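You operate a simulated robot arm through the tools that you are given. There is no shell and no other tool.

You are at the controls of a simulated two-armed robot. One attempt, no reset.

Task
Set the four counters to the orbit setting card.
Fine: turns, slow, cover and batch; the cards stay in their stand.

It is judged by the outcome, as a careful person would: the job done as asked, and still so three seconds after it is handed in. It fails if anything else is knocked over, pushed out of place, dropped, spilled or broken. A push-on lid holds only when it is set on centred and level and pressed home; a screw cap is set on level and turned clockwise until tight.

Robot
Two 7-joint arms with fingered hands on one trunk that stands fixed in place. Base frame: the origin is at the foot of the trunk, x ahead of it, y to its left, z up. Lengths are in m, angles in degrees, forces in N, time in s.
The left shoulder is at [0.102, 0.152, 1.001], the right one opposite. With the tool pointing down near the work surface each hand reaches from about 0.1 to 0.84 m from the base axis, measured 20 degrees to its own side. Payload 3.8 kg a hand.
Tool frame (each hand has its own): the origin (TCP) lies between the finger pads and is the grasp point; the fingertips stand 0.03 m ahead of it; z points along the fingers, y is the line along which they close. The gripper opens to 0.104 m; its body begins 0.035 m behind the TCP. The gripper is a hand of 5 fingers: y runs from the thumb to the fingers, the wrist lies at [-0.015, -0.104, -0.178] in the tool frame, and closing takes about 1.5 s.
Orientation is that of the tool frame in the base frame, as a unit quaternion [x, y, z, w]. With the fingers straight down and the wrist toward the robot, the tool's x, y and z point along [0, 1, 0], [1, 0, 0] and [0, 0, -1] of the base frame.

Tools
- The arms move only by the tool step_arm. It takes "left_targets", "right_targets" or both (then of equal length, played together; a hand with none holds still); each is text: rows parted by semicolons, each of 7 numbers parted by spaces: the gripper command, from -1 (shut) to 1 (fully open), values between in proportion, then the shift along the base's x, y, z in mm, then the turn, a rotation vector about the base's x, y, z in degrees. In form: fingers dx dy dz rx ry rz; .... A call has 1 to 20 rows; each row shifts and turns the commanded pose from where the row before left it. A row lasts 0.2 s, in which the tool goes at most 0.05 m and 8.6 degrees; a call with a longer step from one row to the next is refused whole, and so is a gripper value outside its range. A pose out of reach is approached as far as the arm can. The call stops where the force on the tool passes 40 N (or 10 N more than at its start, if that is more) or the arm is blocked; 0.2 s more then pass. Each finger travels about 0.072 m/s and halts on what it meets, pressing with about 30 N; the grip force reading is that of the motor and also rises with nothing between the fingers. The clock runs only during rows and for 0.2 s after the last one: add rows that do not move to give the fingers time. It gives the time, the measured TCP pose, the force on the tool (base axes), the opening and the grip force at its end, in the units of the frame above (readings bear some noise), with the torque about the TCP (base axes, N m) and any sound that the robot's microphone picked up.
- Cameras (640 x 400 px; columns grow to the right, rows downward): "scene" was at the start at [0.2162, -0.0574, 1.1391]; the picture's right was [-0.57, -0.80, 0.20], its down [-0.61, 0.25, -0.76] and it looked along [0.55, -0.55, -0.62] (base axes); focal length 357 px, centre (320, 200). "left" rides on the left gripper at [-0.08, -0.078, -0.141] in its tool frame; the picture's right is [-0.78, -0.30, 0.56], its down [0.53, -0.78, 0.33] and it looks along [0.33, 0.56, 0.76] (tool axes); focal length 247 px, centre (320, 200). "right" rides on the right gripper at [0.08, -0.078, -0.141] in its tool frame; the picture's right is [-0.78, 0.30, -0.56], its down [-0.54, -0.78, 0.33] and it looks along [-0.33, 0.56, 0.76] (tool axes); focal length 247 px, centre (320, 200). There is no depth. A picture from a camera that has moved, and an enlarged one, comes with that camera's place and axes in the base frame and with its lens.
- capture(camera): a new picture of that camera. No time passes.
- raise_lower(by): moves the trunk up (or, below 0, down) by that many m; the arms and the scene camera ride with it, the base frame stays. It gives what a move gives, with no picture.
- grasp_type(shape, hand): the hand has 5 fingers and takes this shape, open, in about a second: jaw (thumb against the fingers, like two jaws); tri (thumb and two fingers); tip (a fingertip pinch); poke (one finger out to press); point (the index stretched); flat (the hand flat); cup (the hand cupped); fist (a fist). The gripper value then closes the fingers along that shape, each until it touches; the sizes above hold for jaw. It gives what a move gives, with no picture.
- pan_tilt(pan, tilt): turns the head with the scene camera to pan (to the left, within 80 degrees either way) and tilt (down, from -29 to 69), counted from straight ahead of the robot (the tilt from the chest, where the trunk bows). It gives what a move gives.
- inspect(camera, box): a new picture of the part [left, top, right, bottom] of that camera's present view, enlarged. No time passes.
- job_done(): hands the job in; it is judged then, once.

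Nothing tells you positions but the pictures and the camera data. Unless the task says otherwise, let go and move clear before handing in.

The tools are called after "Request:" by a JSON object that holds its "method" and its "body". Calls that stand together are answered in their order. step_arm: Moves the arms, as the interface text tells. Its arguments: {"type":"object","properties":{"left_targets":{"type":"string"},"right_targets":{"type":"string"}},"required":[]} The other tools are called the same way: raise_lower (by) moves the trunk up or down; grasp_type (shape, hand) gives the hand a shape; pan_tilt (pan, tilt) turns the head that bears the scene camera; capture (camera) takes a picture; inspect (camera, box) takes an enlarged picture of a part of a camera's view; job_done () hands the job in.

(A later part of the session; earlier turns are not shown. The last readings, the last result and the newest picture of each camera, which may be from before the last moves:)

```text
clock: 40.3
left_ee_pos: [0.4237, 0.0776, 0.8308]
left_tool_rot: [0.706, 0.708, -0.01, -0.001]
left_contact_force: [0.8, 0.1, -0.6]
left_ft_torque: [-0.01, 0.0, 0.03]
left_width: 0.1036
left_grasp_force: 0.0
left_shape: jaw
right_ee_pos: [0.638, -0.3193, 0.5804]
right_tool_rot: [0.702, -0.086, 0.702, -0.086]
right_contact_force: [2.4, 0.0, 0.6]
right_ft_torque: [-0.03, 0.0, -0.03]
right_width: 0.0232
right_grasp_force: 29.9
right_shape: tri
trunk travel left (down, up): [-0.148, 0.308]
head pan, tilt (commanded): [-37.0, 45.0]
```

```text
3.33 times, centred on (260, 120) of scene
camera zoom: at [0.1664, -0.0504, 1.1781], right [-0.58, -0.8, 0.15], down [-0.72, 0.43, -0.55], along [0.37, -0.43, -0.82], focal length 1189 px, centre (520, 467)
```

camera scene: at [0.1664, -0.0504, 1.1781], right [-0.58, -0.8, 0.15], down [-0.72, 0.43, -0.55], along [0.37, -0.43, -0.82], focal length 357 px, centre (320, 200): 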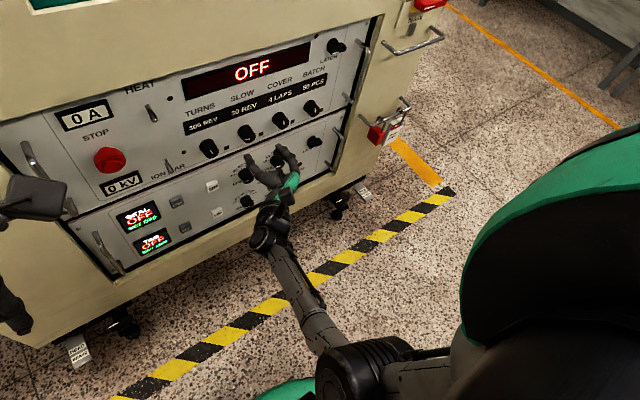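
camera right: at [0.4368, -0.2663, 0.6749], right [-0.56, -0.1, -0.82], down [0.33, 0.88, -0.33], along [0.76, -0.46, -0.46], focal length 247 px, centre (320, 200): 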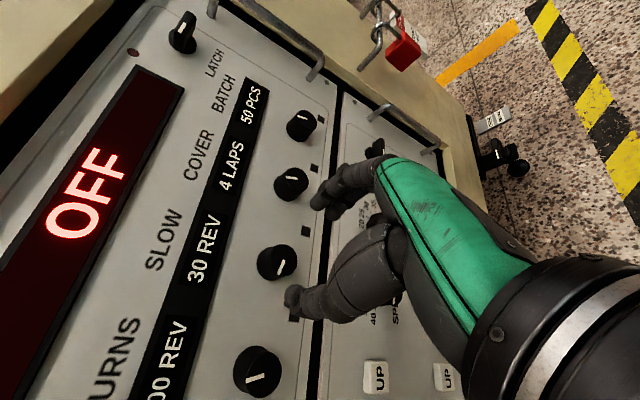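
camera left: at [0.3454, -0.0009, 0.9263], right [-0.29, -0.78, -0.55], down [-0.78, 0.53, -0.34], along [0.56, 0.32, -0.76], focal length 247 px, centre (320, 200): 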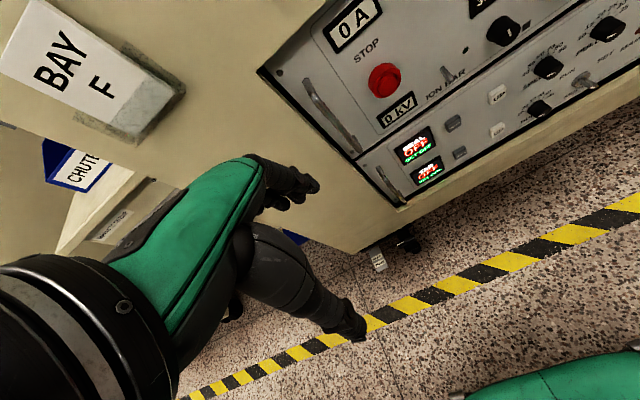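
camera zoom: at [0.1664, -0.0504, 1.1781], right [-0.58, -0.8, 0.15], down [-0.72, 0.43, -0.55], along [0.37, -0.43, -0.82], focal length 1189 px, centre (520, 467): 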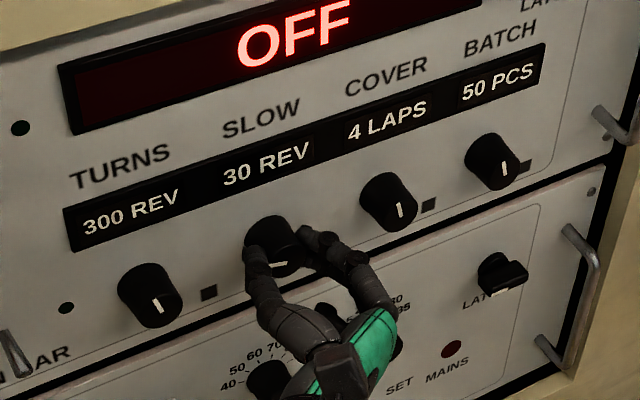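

SLOW is gripped cleanly with almost no side load. I'll turn it clockwise 36° and read the window.

Request:
{"method": "step_arm", "body": {"right_targets": "-1 0 0 0 6 0 0; -1 0 0 0 6 0 0; -1 0 0 0 6 0 0; -1 0 0 0 6 0 0; -1 0 0 0 6 0 0; -1 0 0 0 6 0 0; -1 0 0 0 0 0 0"}}

Request:
{"method": "inspect", "body": {"camera": "scene", "box": [170, 60, 350, 180]}}

Request:
{"method": "inspect", "body": {"camera": "right", "box": [180, 150, 420, 350]}}

```text
clock: 41.9
left_ee_pos: [0.4241, 0.0776, 0.8288]
left_tool_rot: [0.706, 0.708, -0.01, 0.0]
left_contact_force: [-0.7, -0.1, -0.1]
left_ft_torque: [0.0, -0.01, -0.03]
left_width: 0.1039
left_grasp_force: 0.0
left_shape: jaw
right_ee_pos: [0.6363, -0.3207, 0.5799]
right_tool_rot: [0.653, -0.271, 0.654, -0.268]
right_contact_force: [6.5, -1.4, 2.5]
right_ft_torque: [-0.02, -0.06, -0.01]
right_width: 0.0231
right_grasp_force: 29.5
right_shape: tri
right hand out of reach, approached as far as the arm can: row 6
trunk travel left (down, up): [-0.148, 0.308]
head pan, tilt (commanded): [-37.0, 45.0]
```

```text
3.33 times, centred on (260, 120) of scene
camera zoom: at [0.1667, -0.0504, 1.1781], right [-0.58, -0.8, 0.15], down [-0.72, 0.43, -0.55], along [0.37, -0.43, -0.82], focal length 1189 px, centre (520, 467)
```

zoom: 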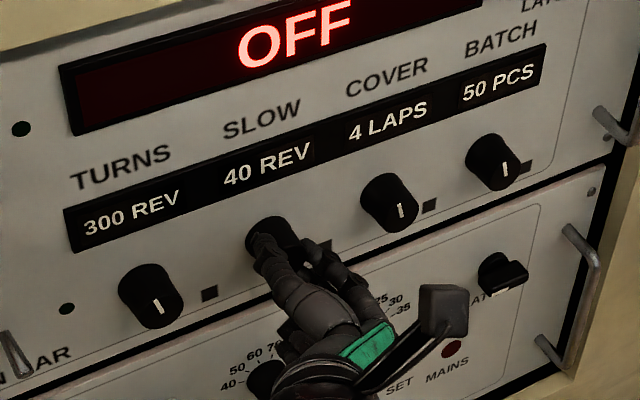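

```text
2.00 times, centred on (300, 250) of right
camera zoom: at [0.4961, -0.3209, 0.6901], right [-0.56, 0.34, -0.76], down [0.33, 0.93, 0.17], along [0.76, -0.16, -0.63], focal length 494 px, centre (360, 100)
```

zoom: 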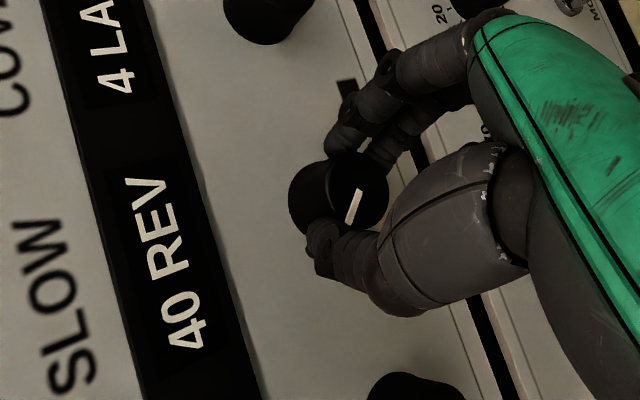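

SLOW went 30 → 40, and the arm is near its roll limit here. I'll release in place, roll back 36° with the fingers open, regrip, and check.

Request:
{"method": "step_arm", "body": {"right_targets": "-0.6 0 0 0 0 0 0; -0.2 0 0 0 0 0 0; 0.2 0 0 0 0 0 0; 0.2 0 0 0 0 0 0; 0.2 0 0 0 0 0 0; 0.2 0 0 0 -7 0 0; 0.2 0 0 0 -7 0 0; 0.2 0 0 0 -7 0 0; 0.2 0 0 0 -7 0 0; 0.2 0 0 0 -7 0 0; 0.2 0 0 0 -4 0 0; 0.2 0 0 0 0 0 0; 0.2 0 0 0 0 0 0"}}

Request:
{"method": "inspect", "body": {"camera": "right", "box": [180, 150, 420, 350]}}

Request:
{"method": "inspect", "body": {"camera": "scene", "box": [170, 60, 350, 180]}}

```text
clock: 44.7
left_ee_pos: [0.4234, 0.077, 0.8304]
left_tool_rot: [0.706, 0.708, -0.01, 0.0]
left_contact_force: [-0.1, 1.0, -0.4]
left_ft_torque: [0.04, 0.0, 0.01]
left_width: 0.1038
left_grasp_force: 0.2
left_shape: jaw
right_ee_pos: [0.6372, -0.3191, 0.579]
right_tool_rot: [0.706, -0.036, 0.707, -0.034]
right_contact_force: [0.2, 0.3, 0.1]
right_ft_torque: [-0.01, 0.01, 0.01]
right_width: 0.062
right_grasp_force: 0.1
right_shape: tri
trunk travel left (down, up): [-0.148, 0.308]
head pan, tilt (commanded): [-37.0, 45.0]
```

```text
2.00 times, centred on (300, 250) of right
camera zoom: at [0.4963, -0.2491, 0.6657], right [-0.56, -0.22, -0.8], down [0.33, 0.83, -0.45], along [0.76, -0.52, -0.39], focal length 494 px, centre (360, 100)
```

zoom: 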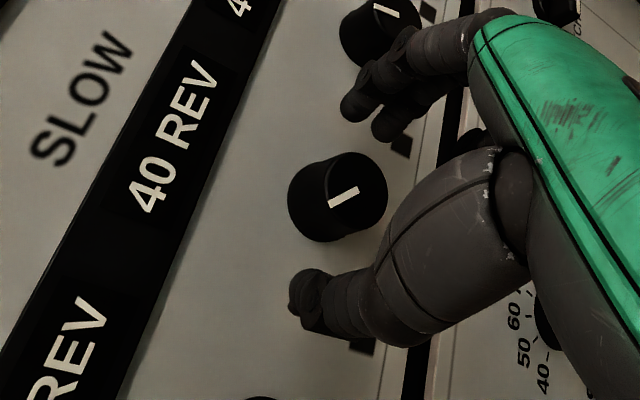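

```text
3.33 times, centred on (260, 120) of scene
camera zoom: at [0.1665, -0.0506, 1.178], right [-0.58, -0.8, 0.15], down [-0.72, 0.43, -0.55], along [0.37, -0.43, -0.82], focal length 1189 px, centre (520, 467)
```

zoom: 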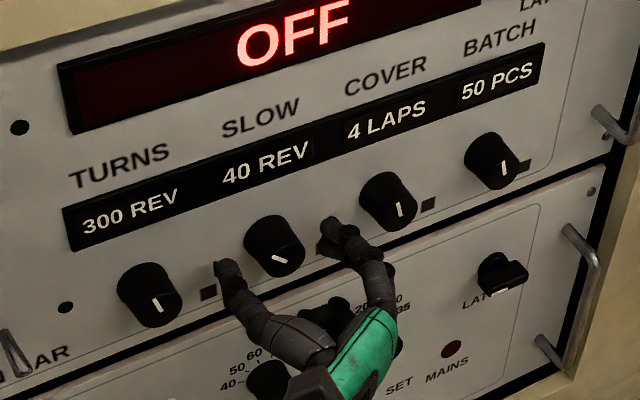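

The window still shows 40 REV and the hand is back at a low roll. I'll regrip and turn clockwise another 38°.

Request:
{"method": "step_arm", "body": {"right_targets": "-0.1 0 0 0 0 0 0; -0.4 0 0 0 0 0 0; -0.7 0 0 0 0 0 0; -1 0 0 0 0 0 0; -1 0 0 0 0 0 0; -1 0 0 0 0 0 0; -1 0 0 0 0 0 0; -1 0 0 0 6.4 0 0; -1 0 0 0 6.4 0 0; -1 0 0 0 6.4 0 0; -1 0 0 0 6.4 0 0; -1 0 0 0 6.4 0 0; -1 0 0 0 6 0 0; -1 0 0 0 0 0 0"}}

Request:
{"method": "inspect", "body": {"camera": "right", "box": [180, 150, 420, 350]}}

Request:
{"method": "inspect", "body": {"camera": "scene", "box": [170, 60, 350, 180]}}

```text
clock: 47.7
left_ee_pos: [0.4233, 0.0764, 0.8301]
left_tool_rot: [0.706, 0.708, -0.011, 0.0]
left_contact_force: [-0.3, -0.7, -0.4]
left_ft_torque: [0.02, 0.0, 0.03]
left_width: 0.1039
left_grasp_force: 0.1
left_shape: jaw
right_ee_pos: [0.6365, -0.318, 0.5804]
right_tool_rot: [0.656, -0.265, 0.656, -0.262]
right_contact_force: [1.9, -3.2, 1.9]
right_ft_torque: [0.0, -0.03, -0.06]
right_width: 0.0241
right_grasp_force: 29.9
right_shape: tri
trunk travel left (down, up): [-0.148, 0.308]
head pan, tilt (commanded): [-37.0, 45.0]
```

```text
2.00 times, centred on (300, 250) of right
camera zoom: at [0.4959, -0.3183, 0.6904], right [-0.56, 0.33, -0.76], down [0.34, 0.93, 0.15], along [0.76, -0.17, -0.63], focal length 494 px, centre (360, 100)
```

zoom: 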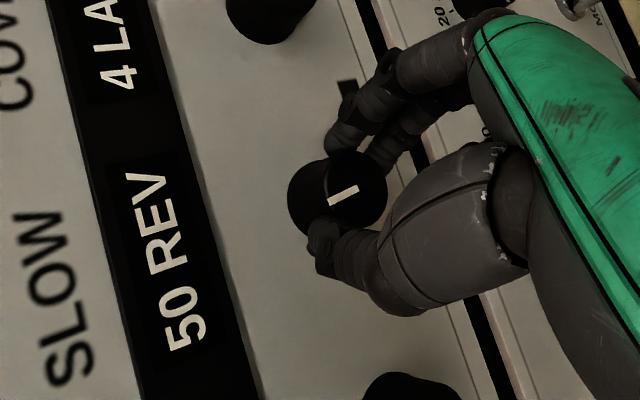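

```text
3.33 times, centred on (260, 120) of scene
camera zoom: at [0.1662, -0.0509, 1.1781], right [-0.58, -0.8, 0.15], down [-0.72, 0.43, -0.55], along [0.37, -0.43, -0.82], focal length 1189 px, centre (520, 467)
```

zoom: 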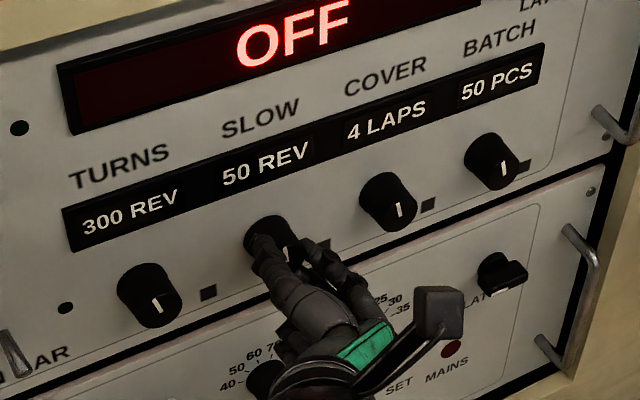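

SLOW reads 50 REV. I'll release, back out 6 cm, and shift left one pitch to stand in front of TURNS, keeping this roll for a counter-clockwise turn.

Request:
{"method": "step_arm", "body": {"right_targets": "-0.6 0 0 0 0 0 0; -0.2 0 0 0 0 0 0; 0.2 0 0 0 0 0 0; 0.2 0 0 0 0 0 0; 0.2 0 0 0 0 0 0; 0.2 -15 0 0 0 0 0; 0.2 -20 0 0 0 0 0; 0.2 -25 0 0 0 0 0; 0.2 0 30 0 0 0 0; 0.2 0 30 0 0 0 0; 0.2 0 30 0 0 0 0; 0.2 0 0 0 0 0 0; 0.2 0 0 0 0 0 0"}}

Request:
{"method": "capture", "body": {"camera": "right"}}

Request:
{"method": "inspect", "body": {"camera": "right", "box": [200, 200, 360, 300]}}

Request:
{"method": "capture", "body": {"camera": "scene"}}

Request:
{"method": "inspect", "body": {"camera": "scene", "box": [170, 60, 350, 180]}}

```text
clock: 49.6
left_ee_pos: [0.4241, 0.0778, 0.8296]
left_tool_rot: [0.706, 0.708, -0.009, 0.0]
left_contact_force: [0.0, -0.3, 0.7]
left_ft_torque: [-0.01, 0.0, 0.03]
left_width: 0.104
left_grasp_force: 0.1
left_shape: jaw
right_ee_pos: [0.643, -0.3465, 0.6616]
right_tool_rot: [0.612, -0.235, 0.709, -0.259]
right_contact_force: [-2.5, 3.9, -10.4]
right_ft_torque: [0.39, 0.41, 0.01]
right_width: 0.0666
right_grasp_force: 0.0
right_shape: tri
trunk travel left (down, up): [-0.148, 0.308]
head pan, tilt (commanded): [-37.0, 45.0]
stopped in row 9 (right hand): the arm was blocked; the commanded pose is now the measured one
```

```text
taken
camera right: at [0.4884, -0.3378, 0.7512], right [-0.44, 0.3, -0.85], down [0.33, 0.93, 0.15], along [0.84, -0.21, -0.5], focal length 247 px, centre (320, 200)
```

right: 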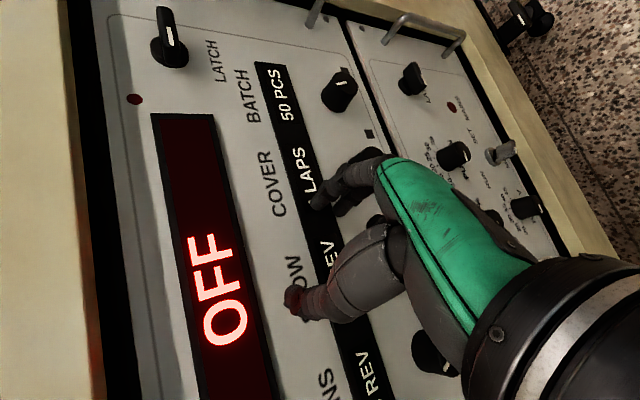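

```text
4.00 times, centred on (280, 250) of right
camera zoom: at [0.4884, -0.3378, 0.7512], right [-0.44, 0.3, -0.85], down [0.33, 0.93, 0.15], along [0.84, -0.21, -0.5], focal length 988 px, centre (480, 0)
```

zoom: 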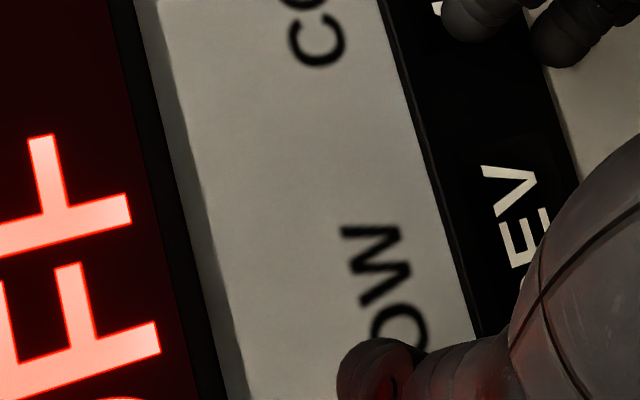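

```text
taken
camera scene: at [0.1673, -0.0509, 1.1779], right [-0.58, -0.8, 0.15], down [-0.72, 0.43, -0.55], along [0.37, -0.43, -0.82], focal length 357 px, centre (320, 200)
```

scene: 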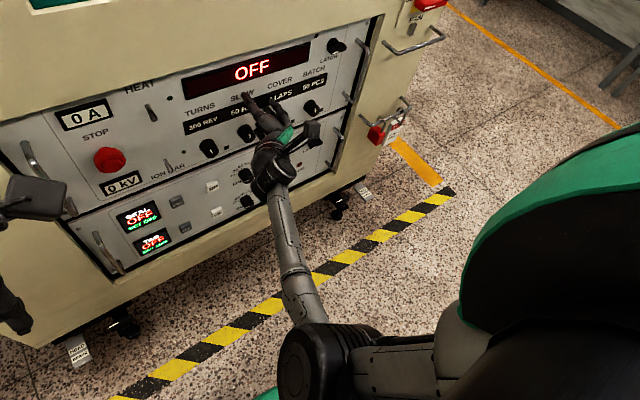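

```text
3.33 times, centred on (260, 120) of scene
camera zoom: at [0.1673, -0.0509, 1.1779], right [-0.58, -0.8, 0.15], down [-0.72, 0.43, -0.55], along [0.37, -0.43, -0.82], focal length 1189 px, centre (520, 467)
```

zoom: 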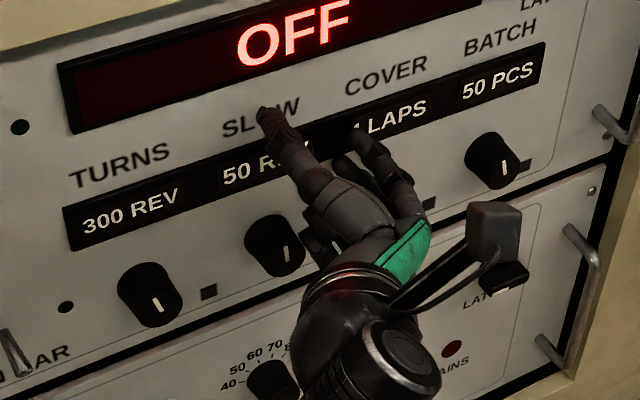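

The retreat was blocked again (elbow against trunk at this roll), and the hand rose in front of the COVER window with about 10 N on it. Before moving, I'll look closely at what it touches and whether COVER and SLOW are unchanged.

Request:
{"method": "inspect", "body": {"camera": "right", "box": [240, 60, 440, 260]}}

Request:
{"method": "inspect", "body": {"camera": "scene", "box": [225, 70, 345, 200]}}

Request:
{"method": "inspect", "body": {"camera": "right", "box": [270, 180, 470, 400]}}

```text
2.00 times, centred on (340, 160) of right
camera zoom: at [0.4884, -0.3378, 0.7512], right [-0.44, 0.3, -0.85], down [0.33, 0.93, 0.15], along [0.84, -0.21, -0.5], focal length 494 px, centre (280, 280)
```

zoom: 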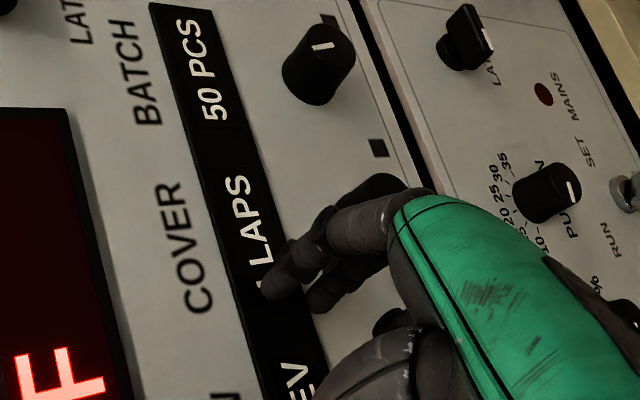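

```text
3.08 times, centred on (285, 135) of scene
camera zoom: at [0.1673, -0.0509, 1.1779], right [-0.58, -0.8, 0.15], down [-0.72, 0.43, -0.55], along [0.37, -0.43, -0.82], focal length 1097 px, centre (428, 400)
```

zoom: 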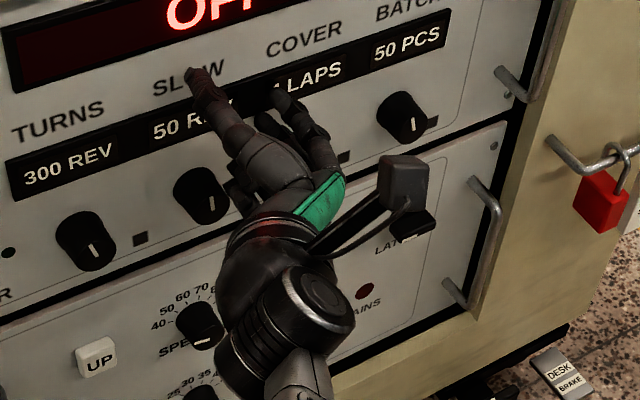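

```text
1.82 times, centred on (370, 290) of right
camera zoom: at [0.4884, -0.3378, 0.7512], right [-0.44, 0.3, -0.85], down [0.33, 0.93, 0.15], along [0.84, -0.21, -0.5], focal length 449 px, centre (229, 36)
```

zoom: 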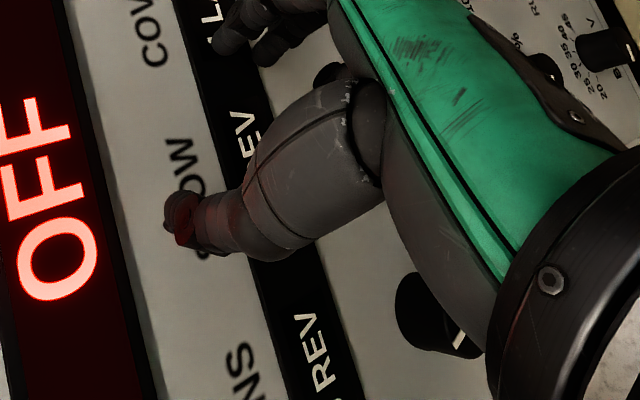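

Knob positions look intact: the fingertips are above the knob row, lightly touching the panel or window strip. I'll move back and to the right with a slight rise, which swings the elbow outward, in two small steps first.

Request:
{"method": "step_arm", "body": {"right_targets": "0.2 -10 -8 5 0 0 0; 0.2 -12 -15 5 0 0 0; 0.2 -12 -15 5 0 0 0"}}

Request:
{"method": "capture", "body": {"camera": "right"}}

Request:
{"method": "capture", "body": {"camera": "scene"}}

```text
clock: 50.4
left_ee_pos: [0.4234, 0.0771, 0.8302]
left_tool_rot: [0.706, 0.708, -0.011, 0.001]
left_contact_force: [-0.4, 0.1, 0.0]
left_ft_torque: [-0.01, 0.0, 0.0]
left_width: 0.1038
left_grasp_force: 0.1
left_shape: jaw
right_ee_pos: [0.6109, -0.3828, 0.6803]
right_tool_rot: [0.609, -0.235, 0.711, -0.261]
right_contact_force: [0.1, 0.0, 0.4]
right_ft_torque: [0.0, -0.02, 0.0]
right_width: 0.0624
right_grasp_force: 0.1
right_shape: tri
trunk travel left (down, up): [-0.148, 0.308]
head pan, tilt (commanded): [-37.0, 45.0]
```

```text
taken
camera right: at [0.4555, -0.3749, 0.7681], right [-0.43, 0.3, -0.85], down [0.33, 0.93, 0.16], along [0.84, -0.21, -0.5], focal length 247 px, centre (320, 200)
```

right: 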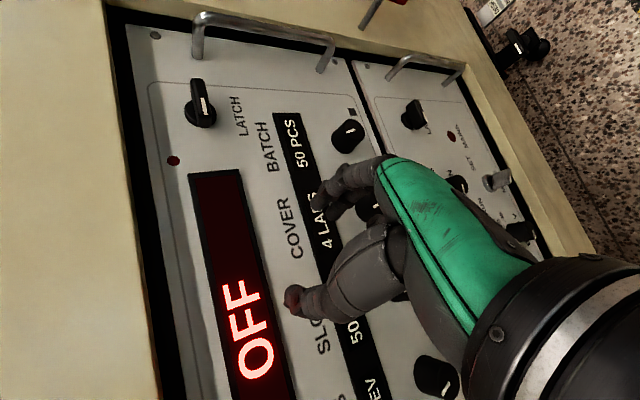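

```text
taken
camera scene: at [0.166, -0.051, 1.1782], right [-0.58, -0.8, 0.15], down [-0.72, 0.43, -0.55], along [0.37, -0.43, -0.82], focal length 357 px, centre (320, 200)
```

scene: 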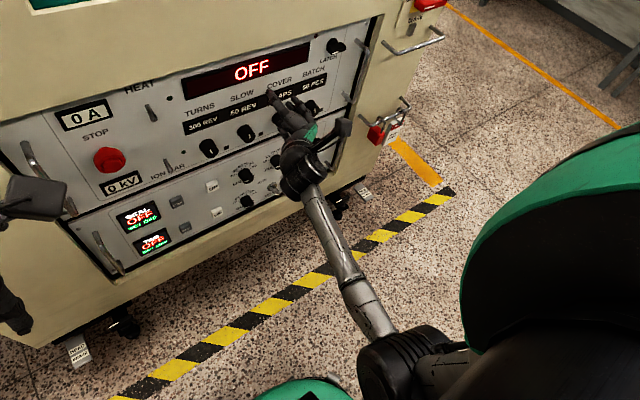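

The hand is free again, and COVER still reads 4 LAPS with SLOW at 50 REV. I'll go to BATCH next, where the arm has more room: straighten the orientation, move right, then down in front of the knob at x≈0.575.

Request:
{"method": "step_arm", "body": {"right_targets": "0.2 -18 -15 0 6.3 2.77 0.77; 0.2 -18 -30 0 6.3 2.77 0.77; 0.2 0 -30 -10 6.3 2.77 0.77; 0.2 0 -30 -25 0 0 0; 0.2 0 -15 -25 0 0 0; 0.2 0 0 -25 0 0 0; 0.2 0 0 -15 0 0 0; 0.2 0 0 0 0 0 0; 0.2 0 0 0 0 0 0"}}

Request:
{"method": "capture", "body": {"camera": "right"}}

Request:
{"method": "inspect", "body": {"camera": "right", "box": [200, 200, 360, 300]}}

Request:
{"method": "inspect", "body": {"camera": "scene", "box": [170, 60, 350, 180]}}

```text
clock: 52.4
left_ee_pos: [0.424, 0.0771, 0.8302]
left_tool_rot: [0.707, 0.708, -0.01, 0.0]
left_contact_force: [-0.4, -0.2, 0.1]
left_ft_torque: [-0.03, 0.0, 0.02]
left_width: 0.1036
left_grasp_force: 0.1
left_shape: jaw
right_ee_pos: [0.574, -0.4815, 0.5859]
right_tool_rot: [0.613, -0.33, 0.636, -0.334]
right_contact_force: [0.5, -0.1, 0.2]
right_ft_torque: [0.03, -0.01, -0.01]
right_width: 0.0622
right_grasp_force: 0.0
right_shape: tri
right hand out of reach, approached as far as the arm can: row 3
trunk travel left (down, up): [-0.148, 0.308]
head pan, tilt (commanded): [-37.0, 45.0]
```

```text
taken
camera right: at [0.4301, -0.5035, 0.6896], right [-0.53, 0.48, -0.7], down [0.33, 0.88, 0.35], along [0.78, -0.04, -0.62], focal length 247 px, centre (320, 200)
```

right: 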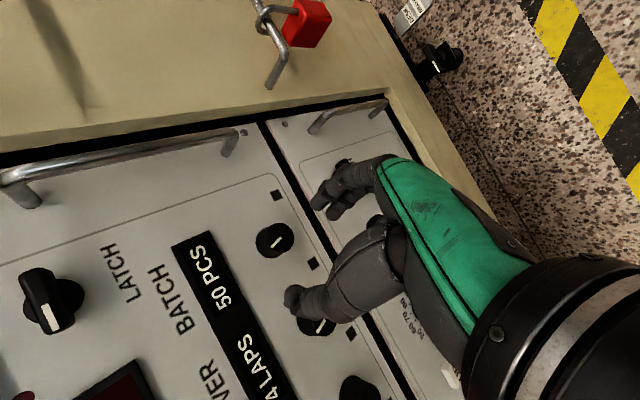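

```text
4.00 times, centred on (280, 250) of right
camera zoom: at [0.4301, -0.5035, 0.6896], right [-0.53, 0.48, -0.7], down [0.33, 0.88, 0.35], along [0.78, -0.04, -0.62], focal length 988 px, centre (480, 0)
```

zoom: 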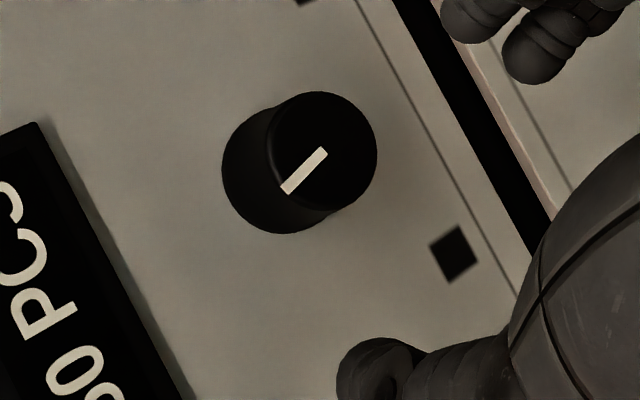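

```text
3.33 times, centred on (260, 120) of scene
camera zoom: at [0.1664, -0.0507, 1.178], right [-0.58, -0.8, 0.15], down [-0.72, 0.43, -0.55], along [0.37, -0.43, -0.82], focal length 1189 px, centre (520, 467)
```

zoom: 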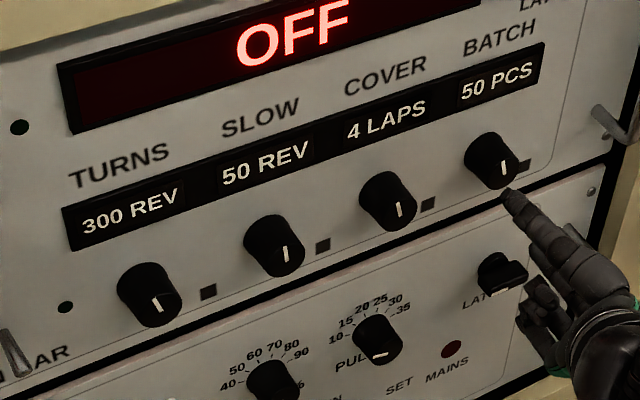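

All windows read 300 / 50 / 4 / 50 now, and BATCH's axis is at about y -0.501, z 0.579. BATCH is at the edge of reach, so I'll lower the trunk 5 cm (the fingers are clear of everything here), then realign.

Request:
{"method": "raise_lower", "body": {"by": -0.05}}

Request:
{"method": "step_arm", "body": {"right_targets": "0.2 0 -7 14 6 0.6 0; 0.2 0 -7 15 6 0.6 0; 0.2 0 -5 14 6 0.6 0; 0.2 0 0 0 0 0 0; 0.2 0 0 0 0 0 0"}}

Request:
{"method": "capture", "body": {"camera": "right"}}

Request:
{"method": "inspect", "body": {"camera": "right", "box": [200, 200, 360, 300]}}

Request:
{"method": "capture", "body": {"camera": "scene"}}

```text
clock: 53.3
left_ee_pos: [0.4522, 0.0657, 0.8049]
left_tool_rot: [0.71, 0.704, 0.008, 0.002]
left_contact_force: [0.3, 1.3, -0.6]
left_ft_torque: [0.02, 0.01, 0.0]
left_width: 0.1039
left_grasp_force: 0.0
left_shape: jaw
right_ee_pos: [0.5779, -0.4833, 0.5591]
right_tool_rot: [0.608, -0.325, 0.641, -0.338]
right_contact_force: [0.1, 0.1, 0.1]
right_ft_torque: [0.01, 0.0, 0.01]
right_width: 0.0627
right_grasp_force: 0.0
right_shape: tri
trunk travel left (down, up): [-0.098, 0.358]
head pan, tilt (commanded): [-37.0, 45.0]
```

```text
clock: 54.5
left_ee_pos: [0.4466, 0.0748, 0.8304]
left_tool_rot: [0.702, 0.71, 0.02, 0.045]
left_contact_force: [-0.7, 0.5, 0.6]
left_ft_torque: [0.02, 0.01, 0.01]
left_width: 0.1039
left_grasp_force: 0.1
left_shape: jaw
right_ee_pos: [0.5764, -0.5029, 0.601]
right_tool_rot: [0.558, -0.426, 0.571, -0.424]
right_contact_force: [-0.4, -0.1, 0.1]
right_ft_torque: [-0.01, 0.03, -0.03]
right_width: 0.0623
right_grasp_force: 0.0
right_shape: tri
trunk travel left (down, up): [-0.098, 0.358]
head pan, tilt (commanded): [-37.0, 45.0]
```

```text
taken
camera right: at [0.4332, -0.5561, 0.6951], right [-0.54, 0.67, -0.51], down [0.33, 0.72, 0.6], along [0.77, 0.16, -0.62], focal length 247 px, centre (320, 200)
```

right: 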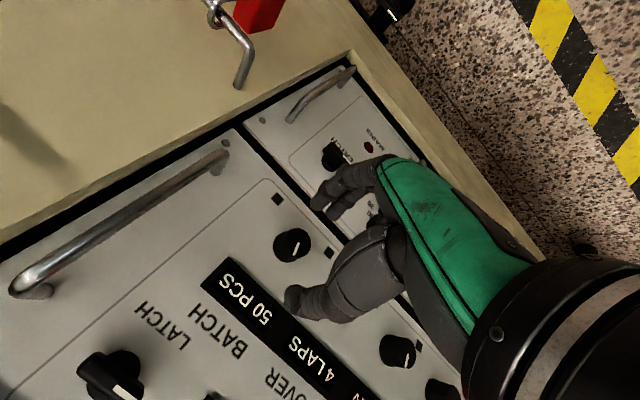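

```text
4.00 times, centred on (280, 250) of right
camera zoom: at [0.4332, -0.5561, 0.6951], right [-0.54, 0.67, -0.51], down [0.33, 0.72, 0.6], along [0.77, 0.16, -0.62], focal length 988 px, centre (480, 0)
```

zoom: 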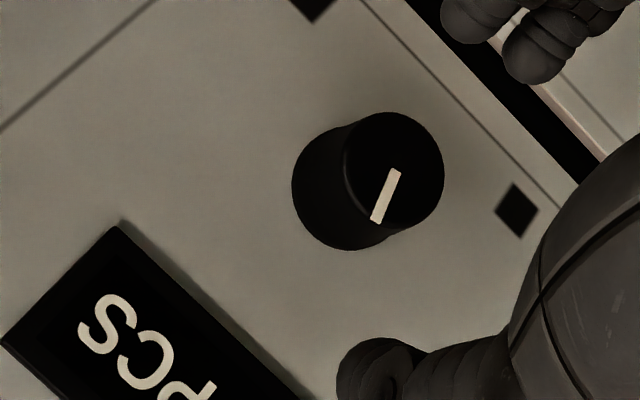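

```text
taken
camera scene: at [0.1919, -0.0507, 1.123], right [-0.57, -0.8, 0.19], down [-0.76, 0.43, -0.5], along [0.32, -0.43, -0.85], focal length 357 px, centre (320, 200)
```

scene: 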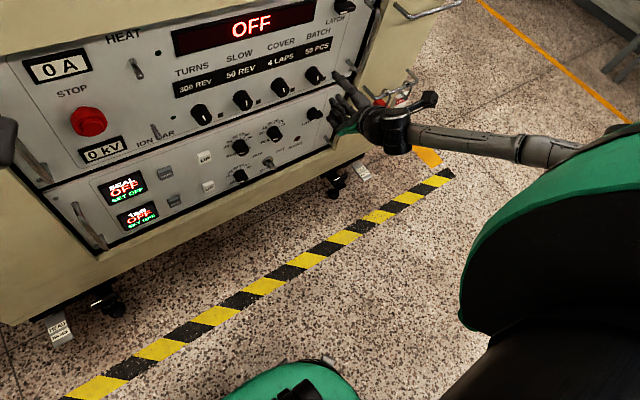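

The elbow is now swung out to the right, a comfortable posture. BATCH's axis is 23 mm below the tool axis; I'll go down 23 mm, advance 30 mm and recheck.

Request:
{"method": "step_arm", "body": {"right_targets": "0.2 0 1 -12 0 0 0; 0.2 5 0.5 -11 0 0 0; 0.2 12 0 0 0 0 0; 0.2 13 0 0 0 0 0; 0.2 0 0 0 0 0 0; 0.2 0 0 0 0 0 0"}}

Request:
{"method": "inspect", "body": {"camera": "right", "box": [200, 180, 360, 280]}}

Request:
{"method": "inspect", "body": {"camera": "scene", "box": [160, 20, 400, 170]}}

```text
clock: 55.9
left_ee_pos: [0.4473, 0.0774, 0.8325]
left_tool_rot: [0.7, 0.712, 0.023, 0.05]
left_contact_force: [0.3, 0.2, 0.5]
left_ft_torque: [-0.04, -0.01, -0.02]
left_width: 0.1041
left_grasp_force: 0.1
left_shape: jaw
right_ee_pos: [0.607, -0.5007, 0.5726]
right_tool_rot: [0.56, -0.427, 0.571, -0.423]
right_contact_force: [0.0, -0.5, 0.1]
right_ft_torque: [0.0, 0.0, 0.0]
right_width: 0.0623
right_grasp_force: 0.0
right_shape: tri
trunk travel left (down, up): [-0.098, 0.358]
head pan, tilt (commanded): [-37.0, 45.0]
```

```text
4.00 times, centred on (280, 230) of right
camera zoom: at [0.4645, -0.554, 0.6671], right [-0.54, 0.67, -0.5], down [0.34, 0.73, 0.6], along [0.77, 0.16, -0.62], focal length 988 px, centre (480, 80)
```

zoom: 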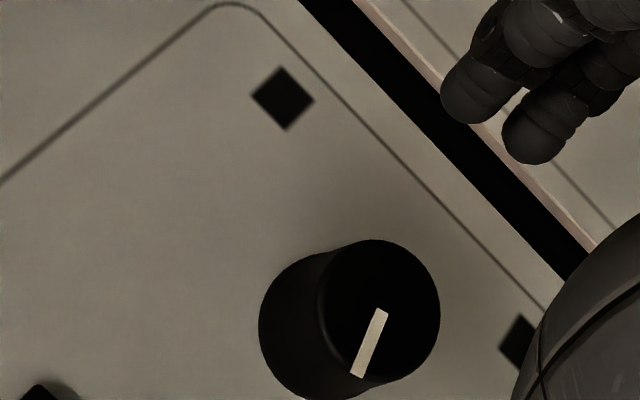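

```text
2.67 times, centred on (280, 95) of scene
camera zoom: at [0.1937, -0.0507, 1.1197], right [-0.57, -0.8, 0.19], down [-0.76, 0.43, -0.49], along [0.31, -0.43, -0.85], focal length 951 px, centre (427, 480)
```

zoom: 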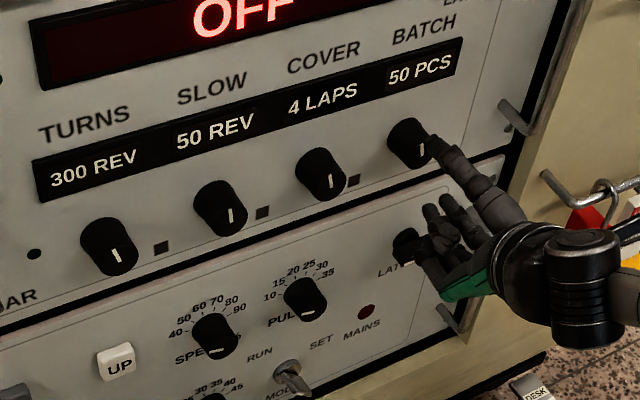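

BATCH's axis is 7 mm above the tool axis now. I'll raise by 7 mm, advance 31 mm around the knob, and close.

Request:
{"method": "step_arm", "body": {"right_targets": "0.2 0 0 7 0 0 0; 0.2 10 0 0 0 0 0; 0.2 11 0 0 0 0 0; 0.2 10 0 0 0 0 0; 0.2 0 0 0 0 0 0; 0 0 0 0 0 0 0; -0.3 0 0 0 0 0 0; -0.6 0 0 0 0 0 0; -1 0 0 0 0 0 0; -1 0 0 0 0 0 0; -1 0 0 0 0 0 0; -1 0 0 0 0 0 0"}}

Request:
{"method": "inspect", "body": {"camera": "right", "box": [180, 150, 420, 350]}}

Request:
{"method": "inspect", "body": {"camera": "scene", "box": [160, 20, 400, 170]}}

```text
clock: 58.5
left_ee_pos: [0.4491, 0.0779, 0.835]
left_tool_rot: [0.7, 0.711, 0.028, 0.055]
left_contact_force: [-0.1, -0.7, -0.4]
left_ft_torque: [0.01, 0.03, -0.01]
left_width: 0.1037
left_grasp_force: 0.0
left_shape: jaw
right_ee_pos: [0.6375, -0.5005, 0.5762]
right_tool_rot: [0.561, -0.426, 0.569, -0.423]
right_contact_force: [2.4, -0.3, 8.8]
right_ft_torque: [-0.03, -0.24, 0.05]
right_width: 0.0228
right_grasp_force: 30.1
right_shape: tri
trunk travel left (down, up): [-0.098, 0.358]
head pan, tilt (commanded): [-37.0, 45.0]
```

```text
2.00 times, centred on (300, 250) of right
camera zoom: at [0.4951, -0.5538, 0.671], right [-0.54, 0.67, -0.5], down [0.34, 0.73, 0.6], along [0.77, 0.16, -0.62], focal length 494 px, centre (360, 100)
```

zoom: 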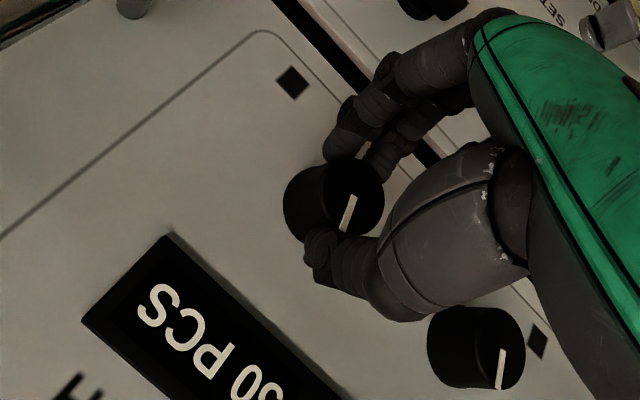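

```text
2.67 times, centred on (280, 95) of scene
camera zoom: at [0.1946, -0.0499, 1.1163], right [-0.57, -0.8, 0.19], down [-0.76, 0.43, -0.49], along [0.31, -0.43, -0.85], focal length 951 px, centre (427, 480)
```

zoom: 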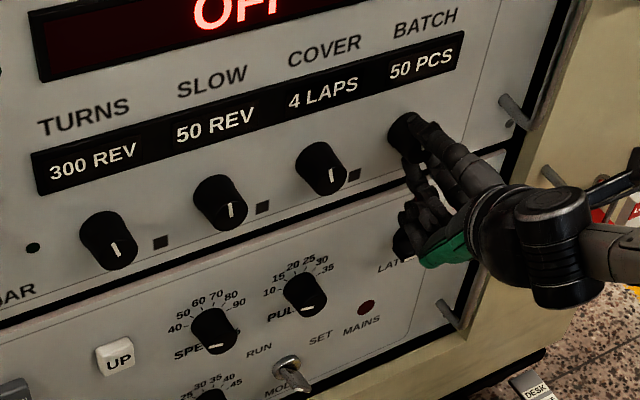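

BATCH is gripped (about 9 N of side load because the trunk is still settling). I'll turn it counter-clockwise 36°.

Request:
{"method": "step_arm", "body": {"right_targets": "-1 0 0 1 -6 0 0; -1 0 0 1 -6 0 0; -1 0 0 1 -6 0 0; -1 0 0 0 -6 0 0; -1 0 0 0 -6 0 0; -1 0 0 0 -6 0 0; -1 0 0 0 0 0 0"}}

Request:
{"method": "inspect", "body": {"camera": "right", "box": [180, 150, 420, 350]}}

Request:
{"method": "inspect", "body": {"camera": "scene", "box": [160, 20, 400, 170]}}

Request:
{"method": "capture", "body": {"camera": "left"}}

```text
clock: 59.4
left_ee_pos: [0.4522, 0.079, 0.8303]
left_tool_rot: [0.7, 0.712, 0.028, 0.051]
left_contact_force: [0.4, 0.0, 0.1]
left_ft_torque: [-0.01, 0.0, 0.0]
left_width: 0.1038
left_grasp_force: 0.2
left_shape: jaw
right_ee_pos: [0.6368, -0.4993, 0.5754]
right_tool_rot: [0.628, -0.319, 0.637, -0.314]
right_contact_force: [0.6, 1.2, 5.8]
right_ft_torque: [-0.03, -0.14, 0.05]
right_width: 0.0227
right_grasp_force: 29.9
right_shape: tri
trunk travel left (down, up): [-0.098, 0.358]
head pan, tilt (commanded): [-37.0, 45.0]
stopped in row 4 (left hand): the arm was blocked; the commanded pose is now the measured one
```

```text
2.00 times, centred on (300, 250) of right
camera zoom: at [0.4947, -0.5155, 0.6832], right [-0.55, 0.45, -0.71], down [0.34, 0.89, 0.3], along [0.77, -0.08, -0.64], focal length 494 px, centre (360, 100)
```

zoom: 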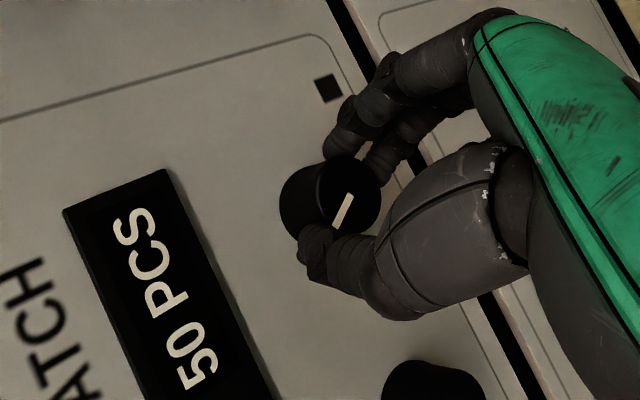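

```text
2.67 times, centred on (280, 95) of scene
camera zoom: at [0.196, -0.0502, 1.114], right [-0.57, -0.8, 0.19], down [-0.76, 0.43, -0.49], along [0.31, -0.43, -0.85], focal length 951 px, centre (427, 480)
```

zoom: 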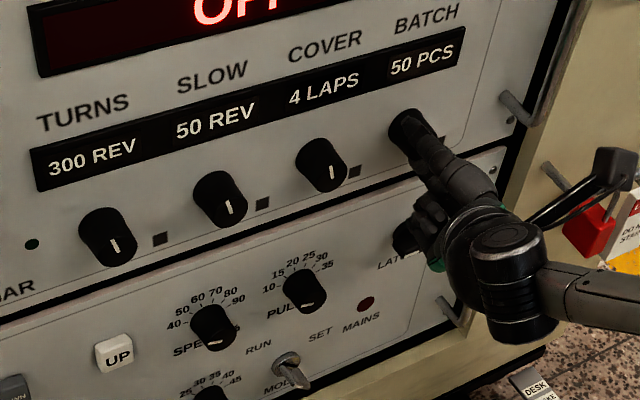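

```text
taken
camera left: at [0.3602, 0.0008, 0.964], right [-0.22, -0.8, -0.56], down [-0.74, 0.51, -0.44], along [0.63, 0.32, -0.71], focal length 247 px, centre (320, 200)
```

left: 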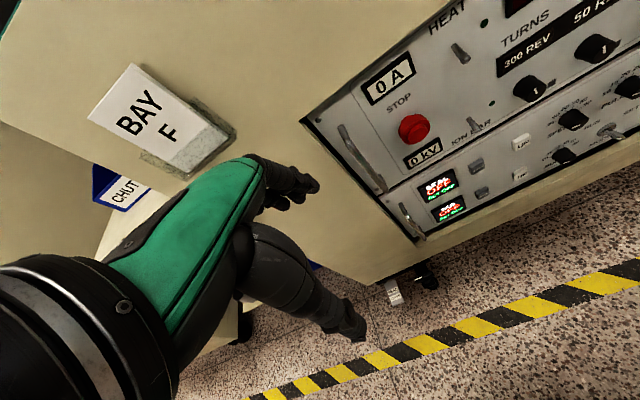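

The left arm's elbow touched the body and stopped the call; its hand is free in the air. BATCH has turned about 21° so far, so I'll continue another 18°.

Request:
{"method": "step_arm", "body": {"right_targets": "-1 0 0 0 -6 0 0; -1 0 0 0 -6 0 0; -1 0 0 0 -6 0 0; -1 0 0 0 0 0 0"}}

Request:
{"method": "inspect", "body": {"camera": "right", "box": [180, 150, 420, 350]}}

Request:
{"method": "inspect", "body": {"camera": "scene", "box": [160, 20, 400, 170]}}

```text
clock: 60.4
left_ee_pos: [0.4517, 0.0789, 0.8329]
left_tool_rot: [0.7, 0.712, 0.03, 0.057]
left_contact_force: [0.0, -0.5, -0.2]
left_ft_torque: [-0.04, -0.02, 0.03]
left_width: 0.104
left_grasp_force: 0.1
left_shape: jaw
right_ee_pos: [0.6352, -0.4993, 0.5734]
right_tool_rot: [0.669, -0.216, 0.68, -0.209]
right_contact_force: [5.5, -0.6, 13.1]
right_ft_torque: [-0.02, -0.31, 0.05]
right_width: 0.0226
right_grasp_force: 29.6
right_shape: tri
trunk travel left (down, up): [-0.098, 0.358]
head pan, tilt (commanded): [-37.0, 45.0]
```

```text
2.00 times, centred on (300, 250) of right
camera zoom: at [0.4942, -0.4803, 0.6811], right [-0.55, 0.21, -0.81], down [0.34, 0.94, 0.01], along [0.76, -0.27, -0.58], focal length 494 px, centre (360, 100)
```

zoom: 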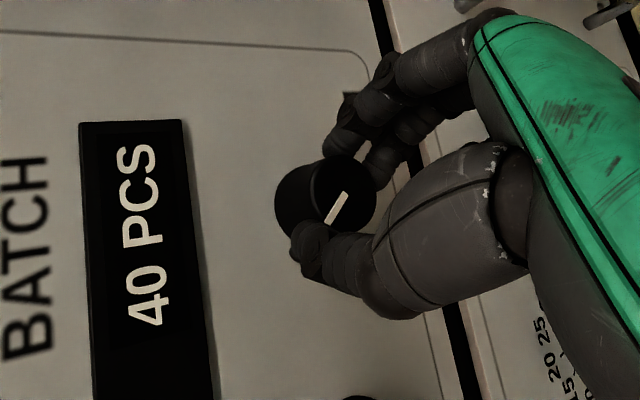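

```text
2.67 times, centred on (280, 95) of scene
camera zoom: at [0.1961, -0.0495, 1.1127], right [-0.57, -0.8, 0.19], down [-0.76, 0.42, -0.49], along [0.31, -0.43, -0.85], focal length 951 px, centre (427, 480)
```

zoom: 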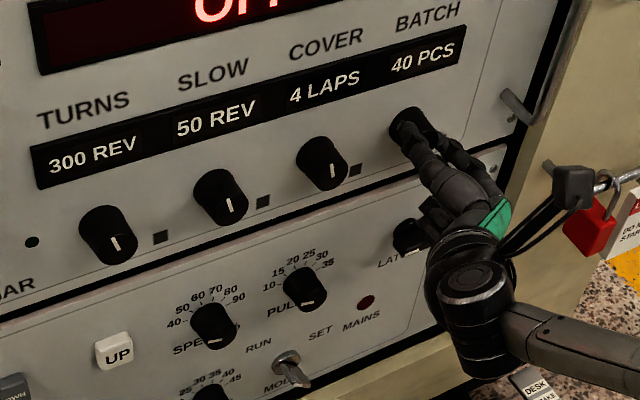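

BATCH reads 40 PCS. I'll release it and back straight out.

Request:
{"method": "step_arm", "body": {"right_targets": "-0.6 0 0 0 0 0 0; -0.2 0 0 0 0 0 0; 0.2 0 0 0 0 0 0; 0.2 0 0 0 0 0 0; 0.2 0 0 0 0 0 0"}}

Request:
{"method": "inspect", "body": {"camera": "right", "box": [180, 150, 420, 350]}}

Request:
{"method": "inspect", "body": {"camera": "scene", "box": [160, 20, 400, 170]}}

```text
clock: 61.6
left_ee_pos: [0.454, 0.0784, 0.8325]
left_tool_rot: [0.7, 0.712, 0.031, 0.059]
left_contact_force: [-0.9, 0.8, 0.0]
left_ft_torque: [0.01, 0.01, -0.02]
left_width: 0.1037
left_grasp_force: 0.2
left_shape: jaw
right_ee_pos: [0.6343, -0.5007, 0.5674]
right_tool_rot: [0.671, -0.217, 0.676, -0.211]
right_contact_force: [-0.4, -0.6, -1.2]
right_ft_torque: [0.0, -0.01, -0.01]
right_width: 0.0621
right_grasp_force: 0.0
right_shape: tri
trunk travel left (down, up): [-0.098, 0.358]
head pan, tilt (commanded): [-37.0, 45.0]
```

```text
2.00 times, centred on (300, 250) of right
camera zoom: at [0.4939, -0.481, 0.6759], right [-0.55, 0.21, -0.81], down [0.34, 0.94, 0.01], along [0.76, -0.27, -0.59], focal length 494 px, centre (360, 100)
```

zoom: 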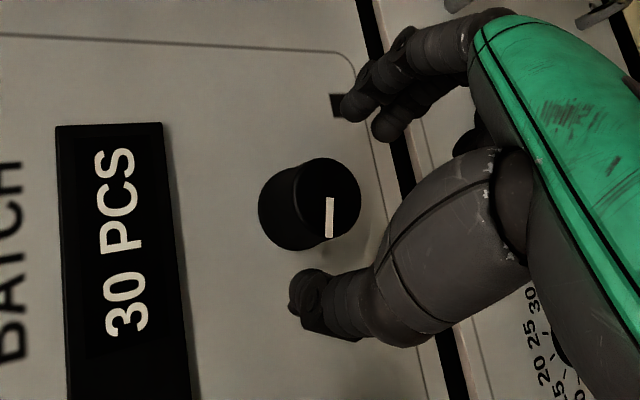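

```text
2.67 times, centred on (280, 95) of scene
camera zoom: at [0.1982, -0.0508, 1.1104], right [-0.57, -0.8, 0.2], down [-0.76, 0.43, -0.48], along [0.3, -0.43, -0.85], focal length 951 px, centre (427, 480)
```

zoom: 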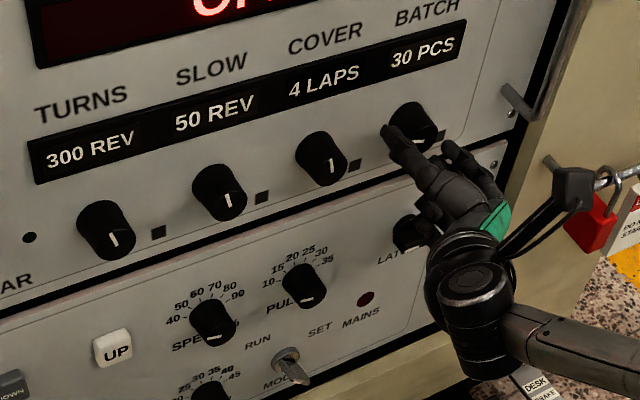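

On release the side load dragged BATCH on to 30 PCS, so it will need one step back clockwise. The cause is the trunk sagging while the left elbow presses on the body; I'll back the right hand out and lift the left hand forward and up to free that elbow.

Request:
{"method": "step_arm", "body": {"right_targets": "0.2 -15 0 3 0 0 0; 0.2 -15 0 3 0 0 0; 0.2 -15 0 2 0 0 0; 0.2 -15 0 0 0 0 0; 0.2 0 0 0 0 0 0", "left_targets": "1 12 0 25 0 0 0; 1 12 0 25 0 0 0; 1 12 0 25 0 0 0; 1 12 0 25 0 0 0; 1 0 0 0 0 0 0"}}

Request:
{"method": "capture", "body": {"camera": "scene"}}

Request:
{"method": "capture", "body": {"camera": "right"}}

```text
clock: 62.8
left_ee_pos: [0.511, 0.0825, 0.903]
left_tool_rot: [0.697, 0.714, 0.036, 0.048]
left_contact_force: [0.3, 0.5, 0.0]
left_ft_torque: [0.06, 0.03, 0.02]
left_width: 0.1037
left_grasp_force: 0.1
left_shape: jaw
left hand out of reach, approached as far as the arm can: row 3, 4
right_ee_pos: [0.5739, -0.4986, 0.5741]
right_tool_rot: [0.671, -0.217, 0.677, -0.21]
right_contact_force: [-0.2, 0.8, -0.8]
right_ft_torque: [0.01, 0.03, 0.02]
right_width: 0.0621
right_grasp_force: 0.0
right_shape: tri
trunk travel left (down, up): [-0.098, 0.358]
head pan, tilt (commanded): [-37.0, 45.0]
```

```text
taken
camera scene: at [0.1991, -0.0505, 1.1089], right [-0.57, -0.8, 0.2], down [-0.77, 0.43, -0.48], along [0.3, -0.43, -0.85], focal length 357 px, centre (320, 200)
```

scene: 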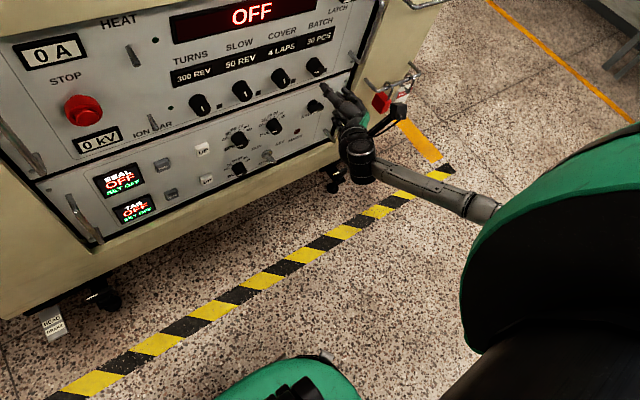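

```text
taken
camera right: at [0.4334, -0.4801, 0.6833], right [-0.55, 0.21, -0.81], down [0.34, 0.94, 0.01], along [0.76, -0.27, -0.59], focal length 247 px, centre (320, 200)
```

right: 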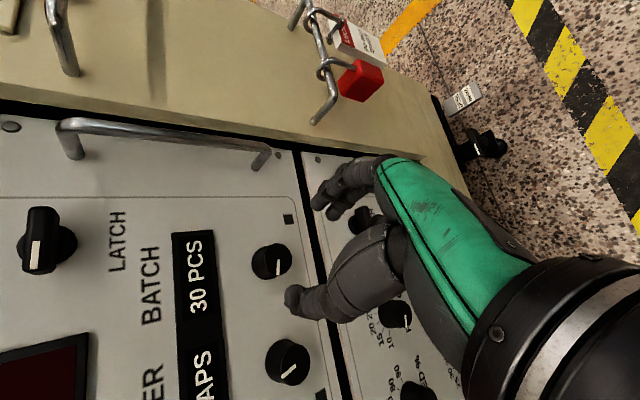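

The trunk has finished settling and both hands are free. BATCH shows 30 PCS and needs one step clockwise; I'll zoom in to align precisely again.

Request:
{"method": "inspect", "body": {"camera": "right", "box": [200, 200, 360, 300]}}

Request:
{"method": "inspect", "body": {"camera": "scene", "box": [160, 20, 400, 170]}}

```text
4.00 times, centred on (280, 250) of right
camera zoom: at [0.4334, -0.4801, 0.6833], right [-0.55, 0.21, -0.81], down [0.34, 0.94, 0.01], along [0.76, -0.27, -0.59], focal length 988 px, centre (480, 0)
```

zoom: 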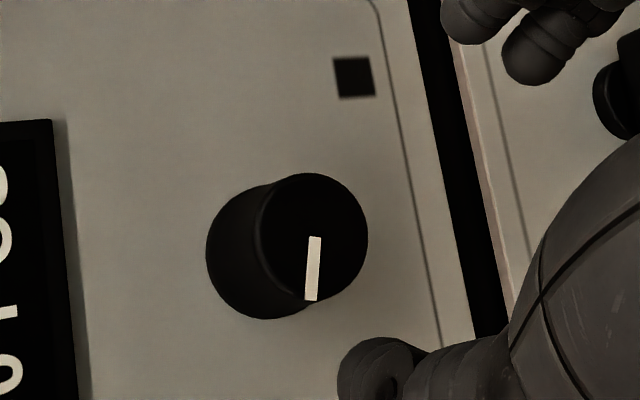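

```text
2.67 times, centred on (280, 95) of scene
camera zoom: at [0.1991, -0.0505, 1.1089], right [-0.57, -0.8, 0.2], down [-0.77, 0.43, -0.48], along [0.3, -0.43, -0.85], focal length 951 px, centre (427, 480)
```

zoom: 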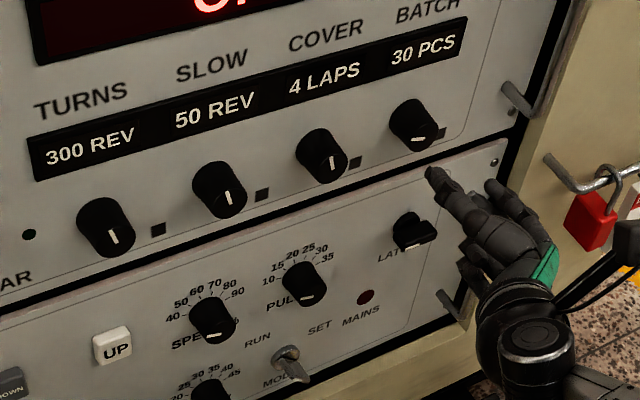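

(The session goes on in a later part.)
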